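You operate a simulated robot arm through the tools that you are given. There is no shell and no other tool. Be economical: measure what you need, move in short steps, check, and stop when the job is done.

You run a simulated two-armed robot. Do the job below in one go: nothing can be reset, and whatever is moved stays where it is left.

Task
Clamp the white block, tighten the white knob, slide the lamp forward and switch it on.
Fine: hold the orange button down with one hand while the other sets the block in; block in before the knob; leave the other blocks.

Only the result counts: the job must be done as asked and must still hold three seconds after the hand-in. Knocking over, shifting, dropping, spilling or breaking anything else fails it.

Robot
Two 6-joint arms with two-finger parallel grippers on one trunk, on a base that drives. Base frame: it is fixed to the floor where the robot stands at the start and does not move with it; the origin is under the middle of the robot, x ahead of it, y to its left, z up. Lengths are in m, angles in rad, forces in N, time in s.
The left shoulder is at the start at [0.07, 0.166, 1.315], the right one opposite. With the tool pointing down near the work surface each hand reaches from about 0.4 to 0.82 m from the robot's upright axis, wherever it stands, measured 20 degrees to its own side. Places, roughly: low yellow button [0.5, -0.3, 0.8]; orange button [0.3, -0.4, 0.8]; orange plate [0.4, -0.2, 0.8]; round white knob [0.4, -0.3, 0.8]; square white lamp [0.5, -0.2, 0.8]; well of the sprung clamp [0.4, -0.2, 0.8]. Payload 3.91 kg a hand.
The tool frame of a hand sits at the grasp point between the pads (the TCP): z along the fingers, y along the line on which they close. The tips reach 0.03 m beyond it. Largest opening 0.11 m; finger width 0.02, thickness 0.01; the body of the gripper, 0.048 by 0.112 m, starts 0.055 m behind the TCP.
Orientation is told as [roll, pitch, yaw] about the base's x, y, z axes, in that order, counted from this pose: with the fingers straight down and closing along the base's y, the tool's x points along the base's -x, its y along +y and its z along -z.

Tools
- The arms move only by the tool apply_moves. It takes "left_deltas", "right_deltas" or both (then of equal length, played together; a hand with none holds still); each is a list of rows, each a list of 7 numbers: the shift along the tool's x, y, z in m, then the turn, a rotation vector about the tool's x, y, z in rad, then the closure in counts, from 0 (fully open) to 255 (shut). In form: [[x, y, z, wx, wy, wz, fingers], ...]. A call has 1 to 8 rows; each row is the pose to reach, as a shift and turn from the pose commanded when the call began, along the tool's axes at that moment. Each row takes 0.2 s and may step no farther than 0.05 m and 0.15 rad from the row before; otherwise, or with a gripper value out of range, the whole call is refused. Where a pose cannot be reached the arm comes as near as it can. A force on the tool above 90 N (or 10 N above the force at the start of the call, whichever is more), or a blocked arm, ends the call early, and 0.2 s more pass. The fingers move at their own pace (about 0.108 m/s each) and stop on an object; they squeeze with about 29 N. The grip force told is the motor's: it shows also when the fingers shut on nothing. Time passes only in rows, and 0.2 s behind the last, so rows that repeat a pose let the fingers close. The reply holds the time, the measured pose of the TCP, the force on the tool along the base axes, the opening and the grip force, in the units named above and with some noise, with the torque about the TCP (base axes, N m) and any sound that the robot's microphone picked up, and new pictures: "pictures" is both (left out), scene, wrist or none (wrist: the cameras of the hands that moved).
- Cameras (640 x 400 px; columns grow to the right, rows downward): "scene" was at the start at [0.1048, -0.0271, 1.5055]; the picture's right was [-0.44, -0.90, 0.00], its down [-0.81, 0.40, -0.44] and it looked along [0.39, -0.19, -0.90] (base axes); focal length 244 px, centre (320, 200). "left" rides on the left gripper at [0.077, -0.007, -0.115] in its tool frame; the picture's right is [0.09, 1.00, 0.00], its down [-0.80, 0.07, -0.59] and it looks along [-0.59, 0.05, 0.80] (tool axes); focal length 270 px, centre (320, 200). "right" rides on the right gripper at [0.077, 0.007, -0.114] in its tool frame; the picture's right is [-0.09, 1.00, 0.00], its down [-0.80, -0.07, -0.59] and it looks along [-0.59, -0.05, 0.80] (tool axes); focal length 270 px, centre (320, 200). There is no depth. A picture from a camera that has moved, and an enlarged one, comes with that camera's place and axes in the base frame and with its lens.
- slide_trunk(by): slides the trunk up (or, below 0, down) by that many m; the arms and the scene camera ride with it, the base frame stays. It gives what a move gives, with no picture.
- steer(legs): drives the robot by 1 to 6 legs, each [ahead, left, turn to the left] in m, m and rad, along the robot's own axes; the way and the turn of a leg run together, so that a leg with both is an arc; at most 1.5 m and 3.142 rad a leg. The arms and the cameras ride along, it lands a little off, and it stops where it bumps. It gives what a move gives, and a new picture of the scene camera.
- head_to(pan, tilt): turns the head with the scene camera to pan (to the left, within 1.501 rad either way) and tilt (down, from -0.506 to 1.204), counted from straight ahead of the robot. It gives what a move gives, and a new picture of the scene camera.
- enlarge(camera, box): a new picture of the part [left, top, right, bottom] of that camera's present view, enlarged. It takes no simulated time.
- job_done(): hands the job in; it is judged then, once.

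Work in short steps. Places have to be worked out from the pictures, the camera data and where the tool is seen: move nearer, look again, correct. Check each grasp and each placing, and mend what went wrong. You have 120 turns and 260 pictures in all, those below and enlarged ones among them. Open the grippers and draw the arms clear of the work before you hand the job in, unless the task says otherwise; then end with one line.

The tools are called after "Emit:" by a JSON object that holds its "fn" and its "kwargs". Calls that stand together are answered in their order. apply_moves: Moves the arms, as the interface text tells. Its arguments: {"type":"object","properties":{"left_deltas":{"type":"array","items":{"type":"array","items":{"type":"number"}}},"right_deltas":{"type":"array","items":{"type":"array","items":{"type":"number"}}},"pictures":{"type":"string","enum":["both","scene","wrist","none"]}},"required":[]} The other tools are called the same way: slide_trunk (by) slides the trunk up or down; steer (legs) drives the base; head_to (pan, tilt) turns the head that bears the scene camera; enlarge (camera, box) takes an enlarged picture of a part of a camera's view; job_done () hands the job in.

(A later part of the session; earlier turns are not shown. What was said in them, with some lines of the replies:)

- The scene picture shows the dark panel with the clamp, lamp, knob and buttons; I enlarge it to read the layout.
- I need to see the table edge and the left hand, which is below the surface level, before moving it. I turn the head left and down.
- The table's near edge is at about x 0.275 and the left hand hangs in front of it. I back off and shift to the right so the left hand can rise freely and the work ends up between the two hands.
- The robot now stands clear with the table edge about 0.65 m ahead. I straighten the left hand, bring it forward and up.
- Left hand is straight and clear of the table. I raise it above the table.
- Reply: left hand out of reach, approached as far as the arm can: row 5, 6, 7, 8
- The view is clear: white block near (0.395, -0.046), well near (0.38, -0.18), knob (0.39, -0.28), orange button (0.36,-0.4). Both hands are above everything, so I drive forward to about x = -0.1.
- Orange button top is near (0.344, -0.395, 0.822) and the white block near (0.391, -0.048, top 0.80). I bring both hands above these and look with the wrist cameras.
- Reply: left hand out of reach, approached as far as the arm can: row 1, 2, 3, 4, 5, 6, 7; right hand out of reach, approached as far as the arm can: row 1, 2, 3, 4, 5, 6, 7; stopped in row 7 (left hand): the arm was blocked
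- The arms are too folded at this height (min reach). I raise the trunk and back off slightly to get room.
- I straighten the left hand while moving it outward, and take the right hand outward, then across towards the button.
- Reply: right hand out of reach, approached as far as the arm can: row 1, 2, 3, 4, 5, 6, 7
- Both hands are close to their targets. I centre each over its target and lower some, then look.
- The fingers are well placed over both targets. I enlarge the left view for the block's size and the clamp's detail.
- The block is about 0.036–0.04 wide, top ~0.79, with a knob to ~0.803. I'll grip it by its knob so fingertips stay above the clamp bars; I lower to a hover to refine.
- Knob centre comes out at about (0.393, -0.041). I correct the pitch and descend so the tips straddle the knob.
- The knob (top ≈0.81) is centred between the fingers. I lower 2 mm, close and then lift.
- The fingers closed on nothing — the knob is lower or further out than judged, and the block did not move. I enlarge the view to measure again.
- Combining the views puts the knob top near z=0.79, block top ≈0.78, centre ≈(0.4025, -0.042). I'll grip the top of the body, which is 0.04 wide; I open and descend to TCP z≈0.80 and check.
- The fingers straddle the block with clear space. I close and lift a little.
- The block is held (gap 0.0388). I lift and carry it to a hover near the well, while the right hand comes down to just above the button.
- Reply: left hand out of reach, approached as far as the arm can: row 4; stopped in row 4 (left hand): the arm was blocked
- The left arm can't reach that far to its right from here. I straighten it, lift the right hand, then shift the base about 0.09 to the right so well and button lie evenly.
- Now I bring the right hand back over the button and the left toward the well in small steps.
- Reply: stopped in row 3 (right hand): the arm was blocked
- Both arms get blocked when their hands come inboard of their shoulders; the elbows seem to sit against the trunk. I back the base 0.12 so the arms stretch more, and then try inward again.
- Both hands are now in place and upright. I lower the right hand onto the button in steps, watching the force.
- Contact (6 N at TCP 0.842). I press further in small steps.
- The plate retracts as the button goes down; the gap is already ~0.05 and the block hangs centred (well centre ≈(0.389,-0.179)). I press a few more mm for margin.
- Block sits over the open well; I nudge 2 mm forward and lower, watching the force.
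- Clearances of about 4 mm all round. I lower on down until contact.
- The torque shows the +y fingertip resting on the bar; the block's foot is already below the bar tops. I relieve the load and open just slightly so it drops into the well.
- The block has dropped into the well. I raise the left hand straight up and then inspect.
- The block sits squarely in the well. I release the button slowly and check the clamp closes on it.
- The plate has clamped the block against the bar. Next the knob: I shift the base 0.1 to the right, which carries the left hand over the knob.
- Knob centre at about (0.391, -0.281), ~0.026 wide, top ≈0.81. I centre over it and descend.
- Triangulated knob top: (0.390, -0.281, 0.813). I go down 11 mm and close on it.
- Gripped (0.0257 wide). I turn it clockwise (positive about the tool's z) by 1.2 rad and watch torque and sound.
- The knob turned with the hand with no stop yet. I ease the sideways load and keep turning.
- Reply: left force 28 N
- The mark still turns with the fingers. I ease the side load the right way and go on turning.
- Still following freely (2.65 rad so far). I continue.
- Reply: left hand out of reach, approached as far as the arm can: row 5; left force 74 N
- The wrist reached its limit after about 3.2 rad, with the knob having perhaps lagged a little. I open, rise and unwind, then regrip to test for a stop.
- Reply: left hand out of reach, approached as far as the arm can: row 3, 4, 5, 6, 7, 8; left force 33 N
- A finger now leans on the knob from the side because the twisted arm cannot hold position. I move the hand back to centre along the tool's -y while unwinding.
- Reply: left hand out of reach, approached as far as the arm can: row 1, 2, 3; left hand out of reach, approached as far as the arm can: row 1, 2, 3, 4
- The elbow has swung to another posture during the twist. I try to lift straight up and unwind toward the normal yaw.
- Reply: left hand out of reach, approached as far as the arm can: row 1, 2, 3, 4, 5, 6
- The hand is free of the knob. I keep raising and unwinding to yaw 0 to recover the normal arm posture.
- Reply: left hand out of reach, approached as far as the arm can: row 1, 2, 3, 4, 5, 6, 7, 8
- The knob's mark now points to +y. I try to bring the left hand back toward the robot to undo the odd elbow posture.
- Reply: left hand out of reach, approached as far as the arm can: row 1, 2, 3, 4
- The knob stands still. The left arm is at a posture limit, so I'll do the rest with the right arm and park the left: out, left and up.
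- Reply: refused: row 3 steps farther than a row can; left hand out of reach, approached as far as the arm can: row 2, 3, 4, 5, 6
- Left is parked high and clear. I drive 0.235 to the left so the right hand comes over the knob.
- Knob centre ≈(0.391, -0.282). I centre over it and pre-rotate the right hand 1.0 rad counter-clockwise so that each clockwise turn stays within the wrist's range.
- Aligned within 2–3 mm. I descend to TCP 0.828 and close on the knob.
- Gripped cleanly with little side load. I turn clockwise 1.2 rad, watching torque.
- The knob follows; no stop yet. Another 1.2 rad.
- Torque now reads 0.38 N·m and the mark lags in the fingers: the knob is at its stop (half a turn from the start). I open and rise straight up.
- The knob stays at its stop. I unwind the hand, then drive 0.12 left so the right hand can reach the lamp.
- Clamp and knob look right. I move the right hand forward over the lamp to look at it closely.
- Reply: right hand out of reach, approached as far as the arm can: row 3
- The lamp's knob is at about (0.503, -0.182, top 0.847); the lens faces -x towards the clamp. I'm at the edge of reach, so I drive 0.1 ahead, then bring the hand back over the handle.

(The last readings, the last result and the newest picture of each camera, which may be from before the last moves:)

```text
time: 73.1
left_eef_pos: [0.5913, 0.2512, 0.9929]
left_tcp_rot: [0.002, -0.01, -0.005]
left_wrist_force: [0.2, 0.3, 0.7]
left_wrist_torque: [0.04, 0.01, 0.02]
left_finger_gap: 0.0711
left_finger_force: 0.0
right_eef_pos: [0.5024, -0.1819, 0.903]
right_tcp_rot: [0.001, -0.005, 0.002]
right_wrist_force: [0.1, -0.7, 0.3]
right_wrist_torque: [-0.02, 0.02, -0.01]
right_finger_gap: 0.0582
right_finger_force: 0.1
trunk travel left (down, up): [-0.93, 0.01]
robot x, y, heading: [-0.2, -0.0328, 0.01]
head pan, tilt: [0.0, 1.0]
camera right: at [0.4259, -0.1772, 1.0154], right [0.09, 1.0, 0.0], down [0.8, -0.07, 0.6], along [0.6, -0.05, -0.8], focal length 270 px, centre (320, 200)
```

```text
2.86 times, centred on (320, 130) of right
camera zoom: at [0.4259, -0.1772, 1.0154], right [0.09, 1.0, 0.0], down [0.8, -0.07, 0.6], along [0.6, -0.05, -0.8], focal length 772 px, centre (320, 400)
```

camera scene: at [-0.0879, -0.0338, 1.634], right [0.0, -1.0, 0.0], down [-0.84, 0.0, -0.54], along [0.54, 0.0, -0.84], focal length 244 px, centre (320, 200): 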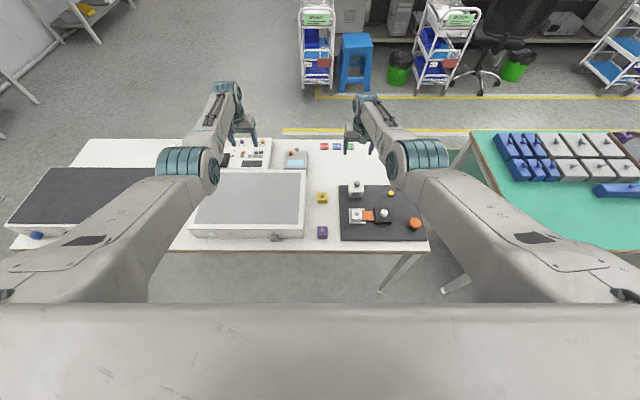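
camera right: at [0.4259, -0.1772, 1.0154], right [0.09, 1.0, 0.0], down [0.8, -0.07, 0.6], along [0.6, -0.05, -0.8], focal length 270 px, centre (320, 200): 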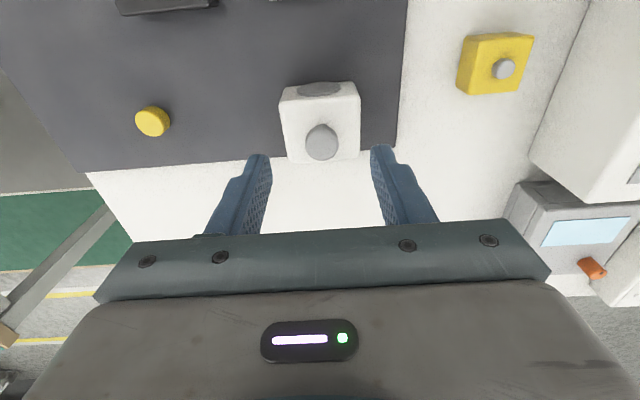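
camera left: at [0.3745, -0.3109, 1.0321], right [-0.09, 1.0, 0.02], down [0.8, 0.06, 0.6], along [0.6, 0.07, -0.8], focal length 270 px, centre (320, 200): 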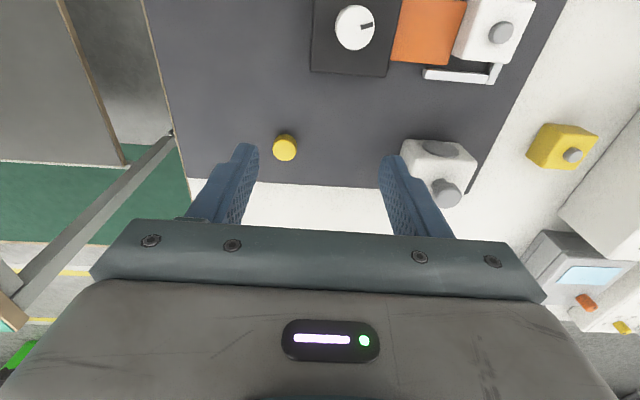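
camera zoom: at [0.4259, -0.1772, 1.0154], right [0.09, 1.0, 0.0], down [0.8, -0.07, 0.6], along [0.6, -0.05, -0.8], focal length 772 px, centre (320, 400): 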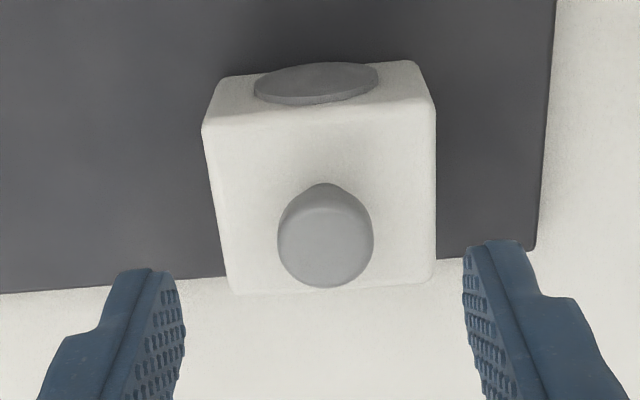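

The handle is centred. I descend to TCP ≈0.864 and close on it.

Emit:
{"fn": "apply_moves", "kwargs": {"right_deltas": [[-0.001, 0, 0.02, 0, 0, 0, 120], [-0.001, 0, 0.034, 0, 0, 0, 120], [-0.001, 0, 0.039, 0, 0, 0, 120], [-0.001, 0, 0.039, 0, 0, 0, 255], [-0.001, 0, 0.039, 0, 0, 0, 255]], "pictures": "wrist"}}

Emit:
{"fn": "enlarge", "kwargs": {"camera": "right", "box": [240, 60, 400, 200]}}

```text
time: 74.3
left_eef_pos: [0.5904, 0.2519, 0.9944]
left_tcp_rot: [-0.001, -0.012, -0.005]
left_wrist_force: [0.0, -0.4, -0.1]
left_wrist_torque: [0.02, 0.02, 0.01]
left_finger_gap: 0.071
left_finger_force: 0.1
right_eef_pos: [0.502, -0.1817, 0.8627]
right_tcp_rot: [-0.001, -0.006, 0.0]
right_wrist_force: [-1.5, 1.1, 0.7]
right_wrist_torque: [-0.23, -0.21, 0.01]
right_finger_gap: 0.0229
right_finger_force: 44.5
trunk travel left (down, up): [-0.93, 0.01]
robot x, y, heading: [-0.2013, -0.0329, 0.008]
head pan, tilt: [0.0, 1.0]
camera right: at [0.4263, -0.1762, 0.9762], right [0.09, 1.0, 0.0], down [0.8, -0.07, 0.6], along [0.6, -0.05, -0.8], focal length 270 px, centre (320, 200)
```

right: 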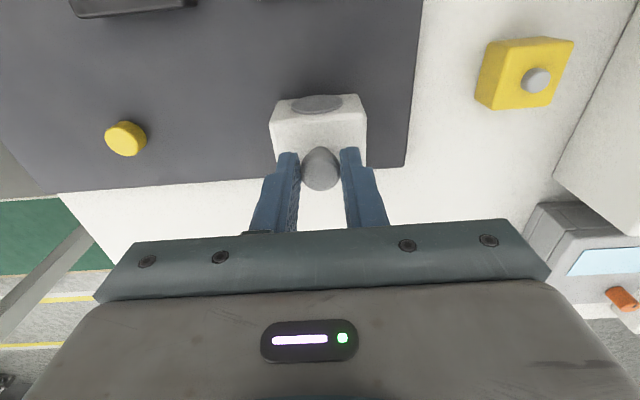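

```text
2.86 times, centred on (320, 130) of right
camera zoom: at [0.4263, -0.1762, 0.9762], right [0.09, 1.0, 0.0], down [0.8, -0.07, 0.6], along [0.6, -0.05, -0.8], focal length 772 px, centre (320, 400)
```

zoom: 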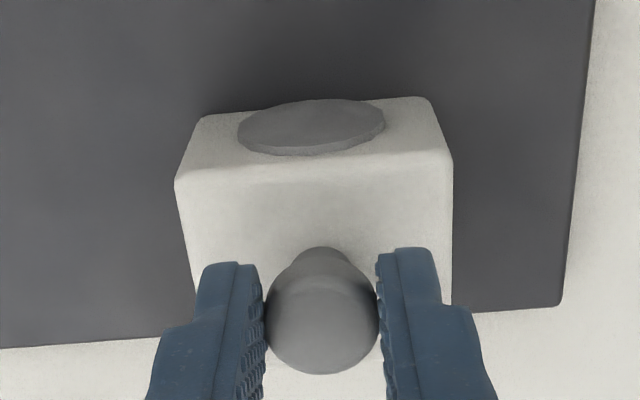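

The handle is held (0.0229). I pull gently 1.5 cm toward -x, the way the lens faces, and watch force.

Emit:
{"fn": "apply_moves", "kwargs": {"right_deltas": [[0.005, 0, 0, 0, 0, 0, 255], [0.01, 0, 0, 0, 0, 0, 255], [0.015, 0, 0, 0, 0, 0, 255]], "pictures": "wrist"}}

```text
time: 75.1
left_eef_pos: [0.5897, 0.2513, 0.9938]
left_tcp_rot: [0.0, -0.014, -0.005]
left_wrist_force: [0.1, -0.2, 1.2]
left_wrist_torque: [0.0, -0.01, 0.04]
left_finger_gap: 0.0712
left_finger_force: 0.0
right_eef_pos: [0.4893, -0.1818, 0.8627]
right_tcp_rot: [0.001, -0.006, 0.0]
right_wrist_force: [1.2, 0.7, -0.3]
right_wrist_torque: [-0.18, -0.89, -0.01]
right_finger_gap: 0.0228
right_finger_force: 44.9
trunk travel left (down, up): [-0.93, 0.01]
robot x, y, heading: [-0.2015, -0.0334, 0.004]
head pan, tilt: [0.0, 1.0]
camera right: at [0.4113, -0.1763, 0.9763], right [0.09, 1.0, 0.0], down [0.8, -0.07, 0.6], along [0.6, -0.05, -0.8], focal length 270 px, centre (320, 200)
```

right: 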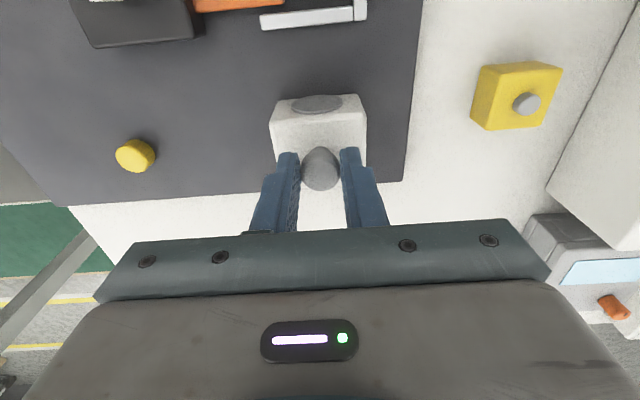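

The lamp slides freely that way. I continue to its stop in small steps.

Emit:
{"fn": "apply_moves", "kwargs": {"right_deltas": [[0.006, 0, 0, 0, 0, 0, 255], [0.012, 0, 0, 0, 0, 0, 255], [0.018, 0, 0, 0, 0, 0, 255], [0.024, 0, 0, 0, 0, 0, 255]], "pictures": "wrist"}}

```text
time: 76.1
left_eef_pos: [0.5908, 0.2518, 0.9945]
left_tcp_rot: [-0.002, -0.012, -0.004]
left_wrist_force: [-0.6, 0.8, 0.5]
left_wrist_torque: [-0.01, 0.0, -0.04]
left_finger_gap: 0.0712
left_finger_force: 0.1
right_eef_pos: [0.4644, -0.1816, 0.8629]
right_tcp_rot: [0.001, -0.006, 0.002]
right_wrist_force: [-0.9, 0.0, 0.3]
right_wrist_torque: [-0.24, -0.53, 0.01]
right_finger_gap: 0.0233
right_finger_force: 44.6
trunk travel left (down, up): [-0.93, 0.01]
robot x, y, heading: [-0.1978, -0.0347, 0.006]
head pan, tilt: [0.0, 1.0]
camera right: at [0.3867, -0.1763, 0.9763], right [0.09, 1.0, 0.0], down [0.8, -0.07, 0.6], along [0.6, -0.05, -0.8], focal length 270 px, centre (320, 200)
```

right: 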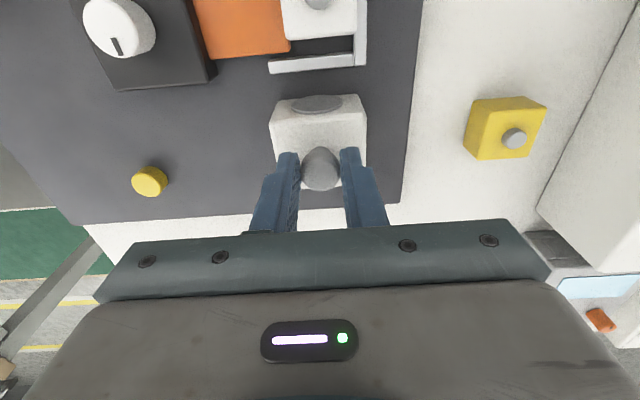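

No stop yet (3.8 cm). I go on carefully, 3 mm at a time.

Emit:
{"fn": "apply_moves", "kwargs": {"right_deltas": [[0.003, 0, 0, 0, 0, 0, 255], [0.006, 0, 0, 0, 0, 0, 255], [0.009, 0, 0, 0, 0, 0, 255]], "pictures": "wrist"}}

Emit:
{"fn": "enlarge", "kwargs": {"camera": "right", "box": [220, 0, 440, 200]}}

```text
time: 76.9
left_eef_pos: [0.5948, 0.2502, 0.9908]
left_tcp_rot: [0.0, -0.007, -0.005]
left_wrist_force: [-0.7, -0.1, -0.6]
left_wrist_torque: [-0.01, 0.01, -0.05]
left_finger_gap: 0.0714
left_finger_force: 0.0
right_eef_pos: [0.463, -0.182, 0.8632]
right_tcp_rot: [-0.001, -0.013, 0.0]
right_wrist_force: [33.3, -1.1, 2.7]
right_wrist_torque: [-0.35, -0.77, -0.02]
right_finger_gap: 0.023
right_finger_force: 44.8
trunk travel left (down, up): [-0.93, 0.01]
robot x, y, heading: [-0.1994, -0.0342, 0.008]
head pan, tilt: [0.0, 1.0]
camera right: at [0.3847, -0.1762, 0.9758], right [0.09, 1.0, 0.0], down [0.79, -0.07, 0.6], along [0.6, -0.05, -0.8], focal length 270 px, centre (320, 200)
```

right: 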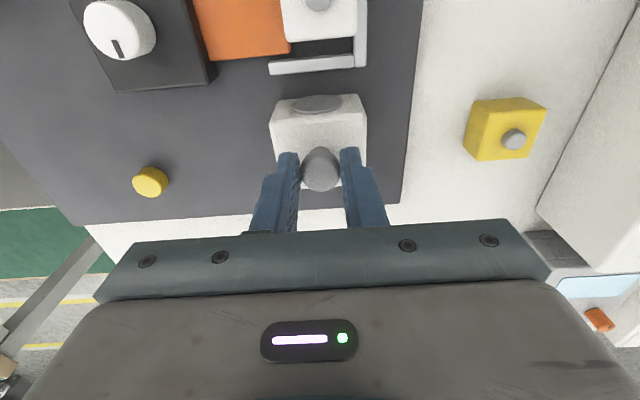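

```text
2.00 times, centred on (330, 100) of right
camera zoom: at [0.3847, -0.1762, 0.9758], right [0.09, 1.0, 0.0], down [0.79, -0.07, 0.6], along [0.6, -0.05, -0.8], focal length 541 px, centre (300, 400)
```

zoom: 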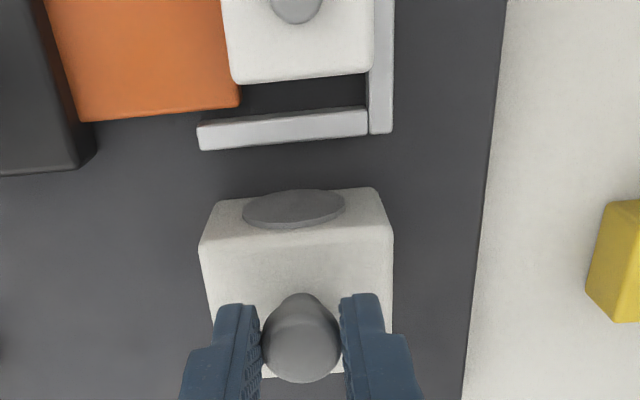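

Firm stop at 4 cm (33 N). I relax the load, open and rise.

Emit:
{"fn": "apply_moves", "kwargs": {"right_deltas": [[-0.0065, 0, 0, 0, 0, 0, 255], [-0.0065, 0, 0, 0, 0, 0, 130], [-0.0065, 0, 0, 0, 0, 0, 130], [-0.0065, 0, -0.03, 0, 0, 0, 130], [-0.0065, 0, -0.06, 0, 0, 0, 130]], "pictures": "wrist"}}

Emit:
{"fn": "enlarge", "kwargs": {"camera": "right", "box": [100, 0, 420, 200]}}

```text
time: 78.1
left_eef_pos: [0.5894, 0.2522, 0.9952]
left_tcp_rot: [-0.001, -0.015, -0.006]
left_wrist_force: [-0.6, -0.5, 0.8]
left_wrist_torque: [0.02, 0.01, 0.04]
left_finger_gap: 0.071
left_finger_force: 0.0
right_eef_pos: [0.4603, -0.1827, 0.9239]
right_tcp_rot: [0.0, -0.005, 0.001]
right_wrist_force: [0.1, 0.0, -0.6]
right_wrist_torque: [0.0, 0.01, 0.04]
right_finger_gap: 0.0539
right_finger_force: 0.0
trunk travel left (down, up): [-0.93, 0.01]
robot x, y, heading: [-0.1978, -0.0341, 0.005]
head pan, tilt: [0.0, 1.0]
camera right: at [0.3825, -0.1773, 1.0364], right [0.09, 1.0, 0.0], down [0.8, -0.07, 0.6], along [0.6, -0.05, -0.8], focal length 270 px, centre (320, 200)
```

right: 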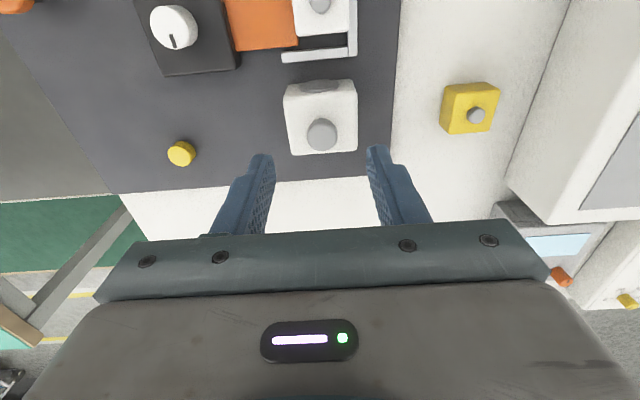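

```text
2.00 times, centred on (260, 100) of right
camera zoom: at [0.3825, -0.1773, 1.0364], right [0.09, 1.0, 0.0], down [0.8, -0.07, 0.6], along [0.6, -0.05, -0.8], focal length 541 px, centre (440, 400)
```

zoom: 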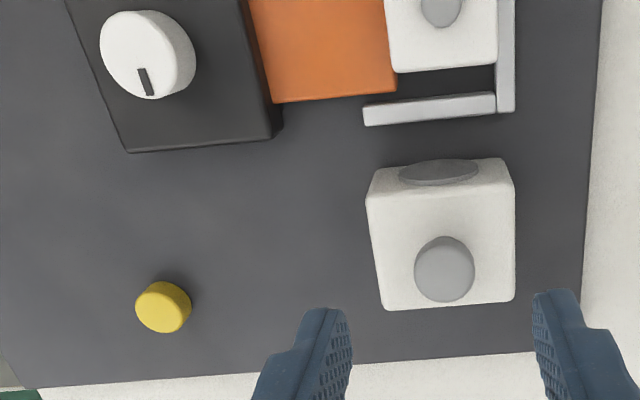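

Lamp is forward. The yellow button is at about (0.498, -0.331). I close the fingers and move over it.

Emit:
{"fn": "apply_moves", "kwargs": {"right_deltas": [[-0.01, -0.04, 0, 0, 0, 0, 255], [-0.02, -0.08, 0, 0, 0, 0, 255], [-0.03, -0.12, 0, 0, 0, 0, 255], [-0.037, -0.148, 0.02, 0, 0, 0, 255], [-0.037, -0.148, 0.05, 0, 0, 0, 255]], "pictures": "wrist"}}

Emit:
{"fn": "enlarge", "kwargs": {"camera": "right", "box": [240, 60, 400, 180]}}

```text
time: 79.3
left_eef_pos: [0.5906, 0.2512, 0.9928]
left_tcp_rot: [0.002, -0.011, -0.005]
left_wrist_force: [0.0, -0.4, -0.3]
left_wrist_torque: [-0.02, 0.01, -0.01]
left_finger_gap: 0.0712
left_finger_force: 0.0
right_eef_pos: [0.497, -0.333, 0.875]
right_tcp_rot: [0.0, -0.006, 0.0]
right_wrist_force: [0.0, 0.5, 0.3]
right_wrist_torque: [-0.01, -0.02, 0.02]
right_finger_gap: 0.0001
right_finger_force: 29.2
trunk travel left (down, up): [-0.93, 0.01]
robot x, y, heading: [-0.2015, -0.0335, 0.003]
head pan, tilt: [0.0, 1.0]
camera right: at [0.4205, -0.3263, 0.9878], right [0.09, 1.0, 0.0], down [0.8, -0.07, 0.6], along [0.6, -0.05, -0.8], focal length 270 px, centre (320, 200)
```

right: 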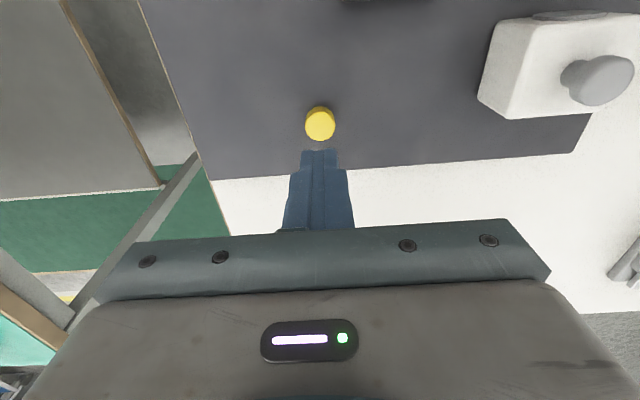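

```text
3.33 times, centred on (320, 120) of right
camera zoom: at [0.4205, -0.3263, 0.9878], right [0.09, 1.0, 0.0], down [0.8, -0.07, 0.6], along [0.6, -0.05, -0.8], focal length 901 px, centre (320, 467)
```

zoom: 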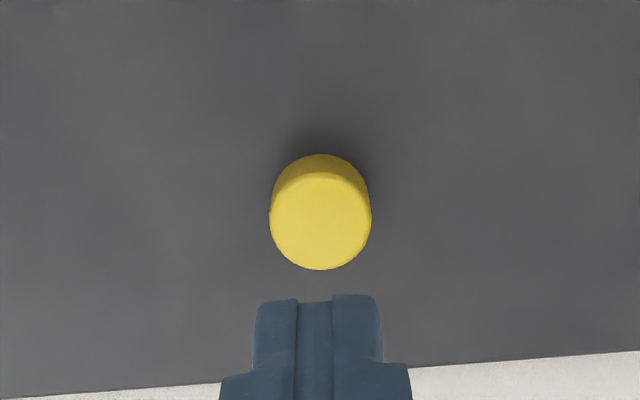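

Well aligned. I descend toward the button in small steps.

Emit:
{"fn": "apply_moves", "kwargs": {"right_deltas": [[-0.003, 0, 0.025, 0, 0, 0, 255], [-0.003, 0, 0.045, 0, 0, 0, 255], [-0.003, 0, 0.052, 0, 0, 0, 255], [-0.003, 0, 0.056, 0, 0, 0, 255], [-0.003, 0, 0.06, 0, 0, 0, 255]], "pictures": "wrist"}}

```text
time: 80.5
left_eef_pos: [0.5897, 0.2517, 0.9942]
left_tcp_rot: [0.0, -0.012, -0.005]
left_wrist_force: [0.4, 0.1, -0.3]
left_wrist_torque: [-0.01, -0.01, 0.0]
left_finger_gap: 0.0713
left_finger_force: 0.1
right_eef_pos: [0.5006, -0.3298, 0.8146]
right_tcp_rot: [0.001, -0.008, -0.001]
right_wrist_force: [-0.6, -2.2, 2.9]
right_wrist_torque: [-0.02, 0.05, 0.0]
right_finger_gap: 0.0001
right_finger_force: 29.6
trunk travel left (down, up): [-0.93, 0.01]
robot x, y, heading: [-0.2043, -0.0344, 0.004]
head pan, tilt: [0.0, 1.0]
heard: click
camera right: at [0.4237, -0.3242, 0.9277], right [0.09, 1.0, 0.0], down [0.8, -0.07, 0.6], along [0.6, -0.05, -0.8], focal length 270 px, centre (320, 200)
```

right: 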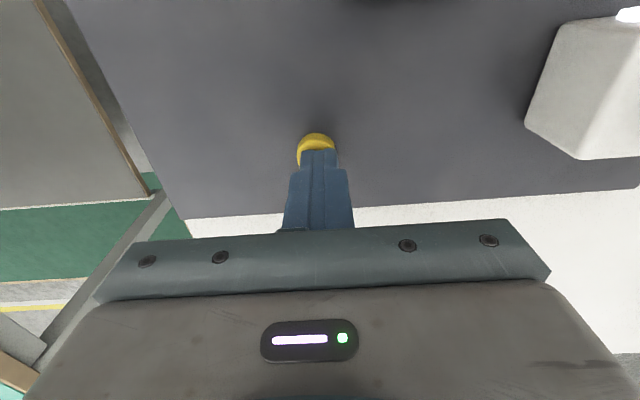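

A click was heard and the lamp's lens looks lit. I rise straight up and inspect the lamp.

Emit:
{"fn": "apply_moves", "kwargs": {"right_deltas": [[0, 0, -0.03, 0, 0, 0, 255], [0, 0, -0.07, 0, 0, 0, 255], [0, 0, -0.11, 0, 0, 0, 255]], "pictures": "both"}}

Emit:
{"fn": "enlarge", "kwargs": {"camera": "scene", "box": [320, 160, 440, 250]}}

```text
time: 81.3
left_eef_pos: [0.5896, 0.2507, 0.9936]
left_tcp_rot: [0.001, -0.012, -0.005]
left_wrist_force: [-0.2, 0.6, 0.4]
left_wrist_torque: [-0.02, 0.01, -0.02]
left_finger_gap: 0.0711
left_finger_force: 0.0
right_eef_pos: [0.4996, -0.3277, 0.9232]
right_tcp_rot: [0.0, -0.005, 0.002]
right_wrist_force: [-0.6, 0.2, -0.2]
right_wrist_torque: [-0.01, -0.02, 0.0]
right_finger_gap: 0.0
right_finger_force: 28.9
trunk travel left (down, up): [-0.93, 0.01]
robot x, y, heading: [-0.1995, -0.0369, 0.01]
head pan, tilt: [0.0, 1.0]
camera scene: at [-0.0812, -0.0332, 1.6332], right [0.01, -1.0, 0.0], down [-0.84, 0.0, -0.54], along [0.54, 0.0, -0.84], focal length 244 px, centre (320, 200)
camera right: at [0.4231, -0.3226, 1.0365], right [0.09, 1.0, 0.0], down [0.8, -0.07, 0.6], along [0.6, -0.05, -0.8], focal length 270 px, centre (320, 200)
```

scene: 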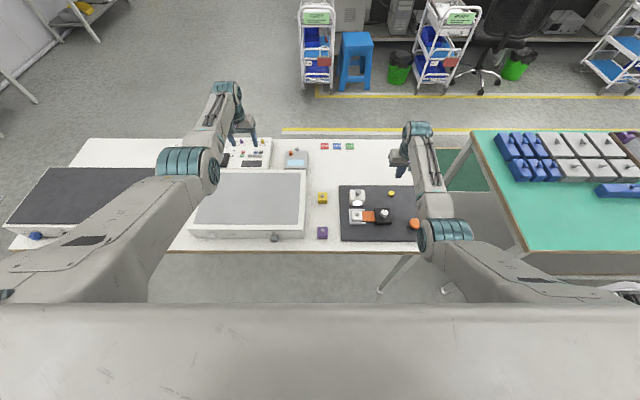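
right: 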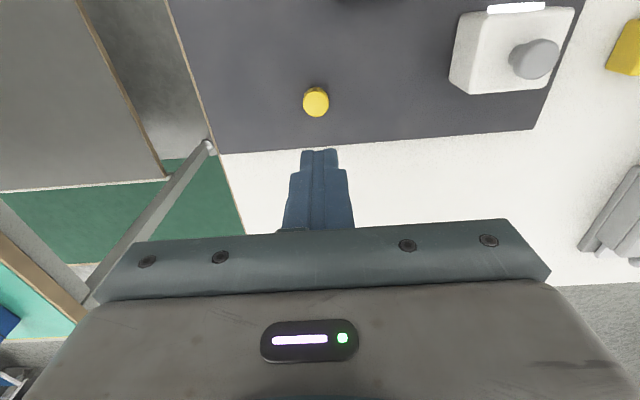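

```text
4.44 times, centred on (380, 205) of scene
camera zoom: at [-0.0812, -0.0332, 1.6332], right [0.01, -1.0, 0.0], down [-0.84, 0.0, -0.54], along [0.54, 0.0, -0.84], focal length 1084 px, centre (53, 178)
```

zoom: 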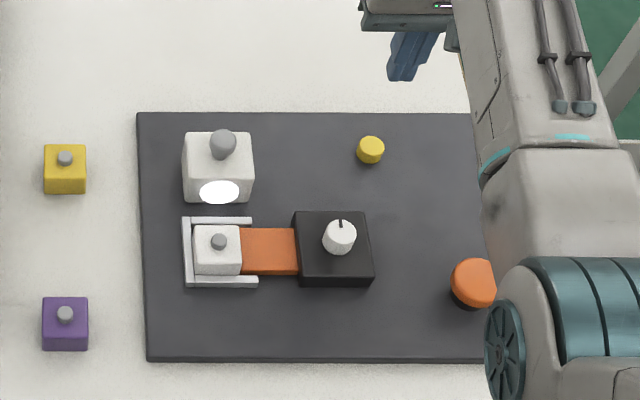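

The lamp is lit, the block clamped, the knob at its stop and the other blocks in place. I open the grippers and back the robot away.

Emit:
{"fn": "apply_moves", "kwargs": {"left_deltas": [[0, 0, 0, 0, 0, 0, 0], [0, 0, 0, 0, 0, 0, 0], [0, 0, 0, 0, 0, 0, 0]], "right_deltas": [[0, 0, -0.01, 0, 0, 0, 0], [0, 0, -0.02, 0, 0, 0, 0], [0, 0, -0.02, 0, 0, 0, 0]], "pictures": "none"}}

Emit:
{"fn": "steer", "kwargs": {"legs": [[-0.45, 0, 0]]}}

Emit:
{"fn": "enlarge", "kwargs": {"camera": "scene", "box": [290, 90, 450, 210]}}

```text
time: 82.1
left_eef_pos: [0.5906, 0.252, 0.9939]
left_tcp_rot: [0.003, -0.012, -0.006]
left_wrist_force: [-0.3, 0.5, -0.9]
left_wrist_torque: [0.0, -0.01, 0.01]
left_finger_gap: 0.1101
left_finger_force: 0.0
right_eef_pos: [0.5021, -0.3281, 0.9438]
right_tcp_rot: [0.0, -0.005, 0.001]
right_wrist_force: [0.0, -0.3, -0.3]
right_wrist_torque: [0.02, 0.02, 0.02]
right_finger_gap: 0.1102
right_finger_force: 0.0
trunk travel left (down, up): [-0.93, 0.01]
robot x, y, heading: [-0.1979, -0.0346, 0.005]
head pan, tilt: [0.0, 1.0]
```

```text
time: 84.8
left_eef_pos: [0.1479, 0.2442, 0.9927]
left_tcp_rot: [0.003, -0.01, -0.012]
left_wrist_force: [0.0, -0.3, 0.0]
left_wrist_torque: [-0.02, 0.04, 0.01]
left_finger_gap: 0.11
left_finger_force: 0.1
right_eef_pos: [0.0546, -0.3344, 0.9409]
right_tcp_rot: [0.0, -0.006, -0.008]
right_wrist_force: [0.3, 0.2, -0.3]
right_wrist_torque: [0.0, 0.01, -0.01]
right_finger_gap: 0.1101
right_finger_force: 0.1
trunk travel left (down, up): [-0.93, 0.01]
robot x, y, heading: [-0.6456, -0.0328, -0.006]
head pan, tilt: [0.0, 1.0]
camera scene: at [-0.5241, -0.035, 1.633], right [0.0, -1.0, 0.0], down [-0.84, 0.0, -0.54], along [0.54, 0.0, -0.84], focal length 244 px, centre (320, 200)
```

scene: 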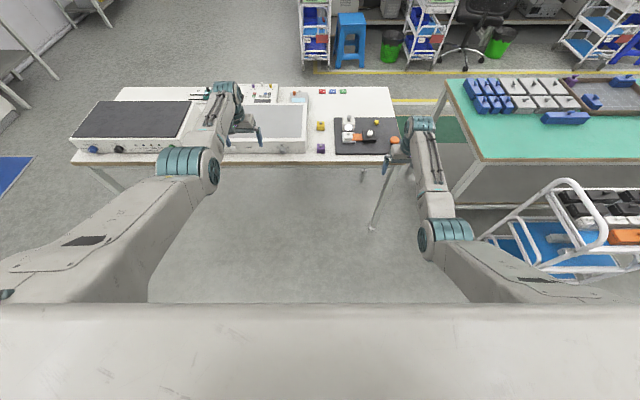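

```text
3.33 times, centred on (370, 150) of scene
camera zoom: at [-0.5241, -0.035, 1.633], right [0.0, -1.0, 0.0], down [-0.84, 0.0, -0.54], along [0.54, 0.0, -0.84], focal length 813 px, centre (153, 367)
```

zoom: 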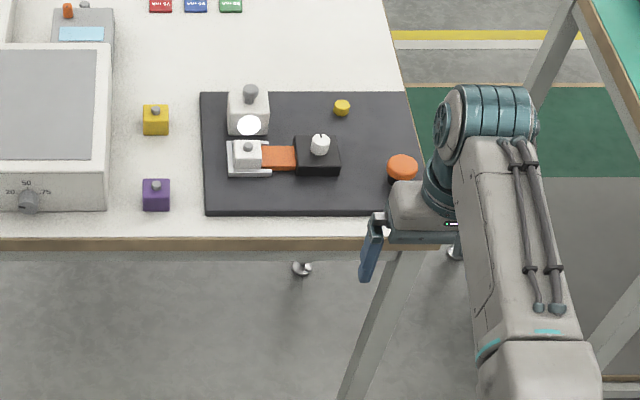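

All parts are as asked and both arms are clear; I hand the job in.

Emit:
{"fn": "job_done", "kwargs": {}}

```text
The job is handed in.
```

The white block is clamped, the white knob is turned clockwise to its stop, the lamp is slid 4 cm toward the clamp to its stop, and the lamp is lit; the other blocks are untouched.
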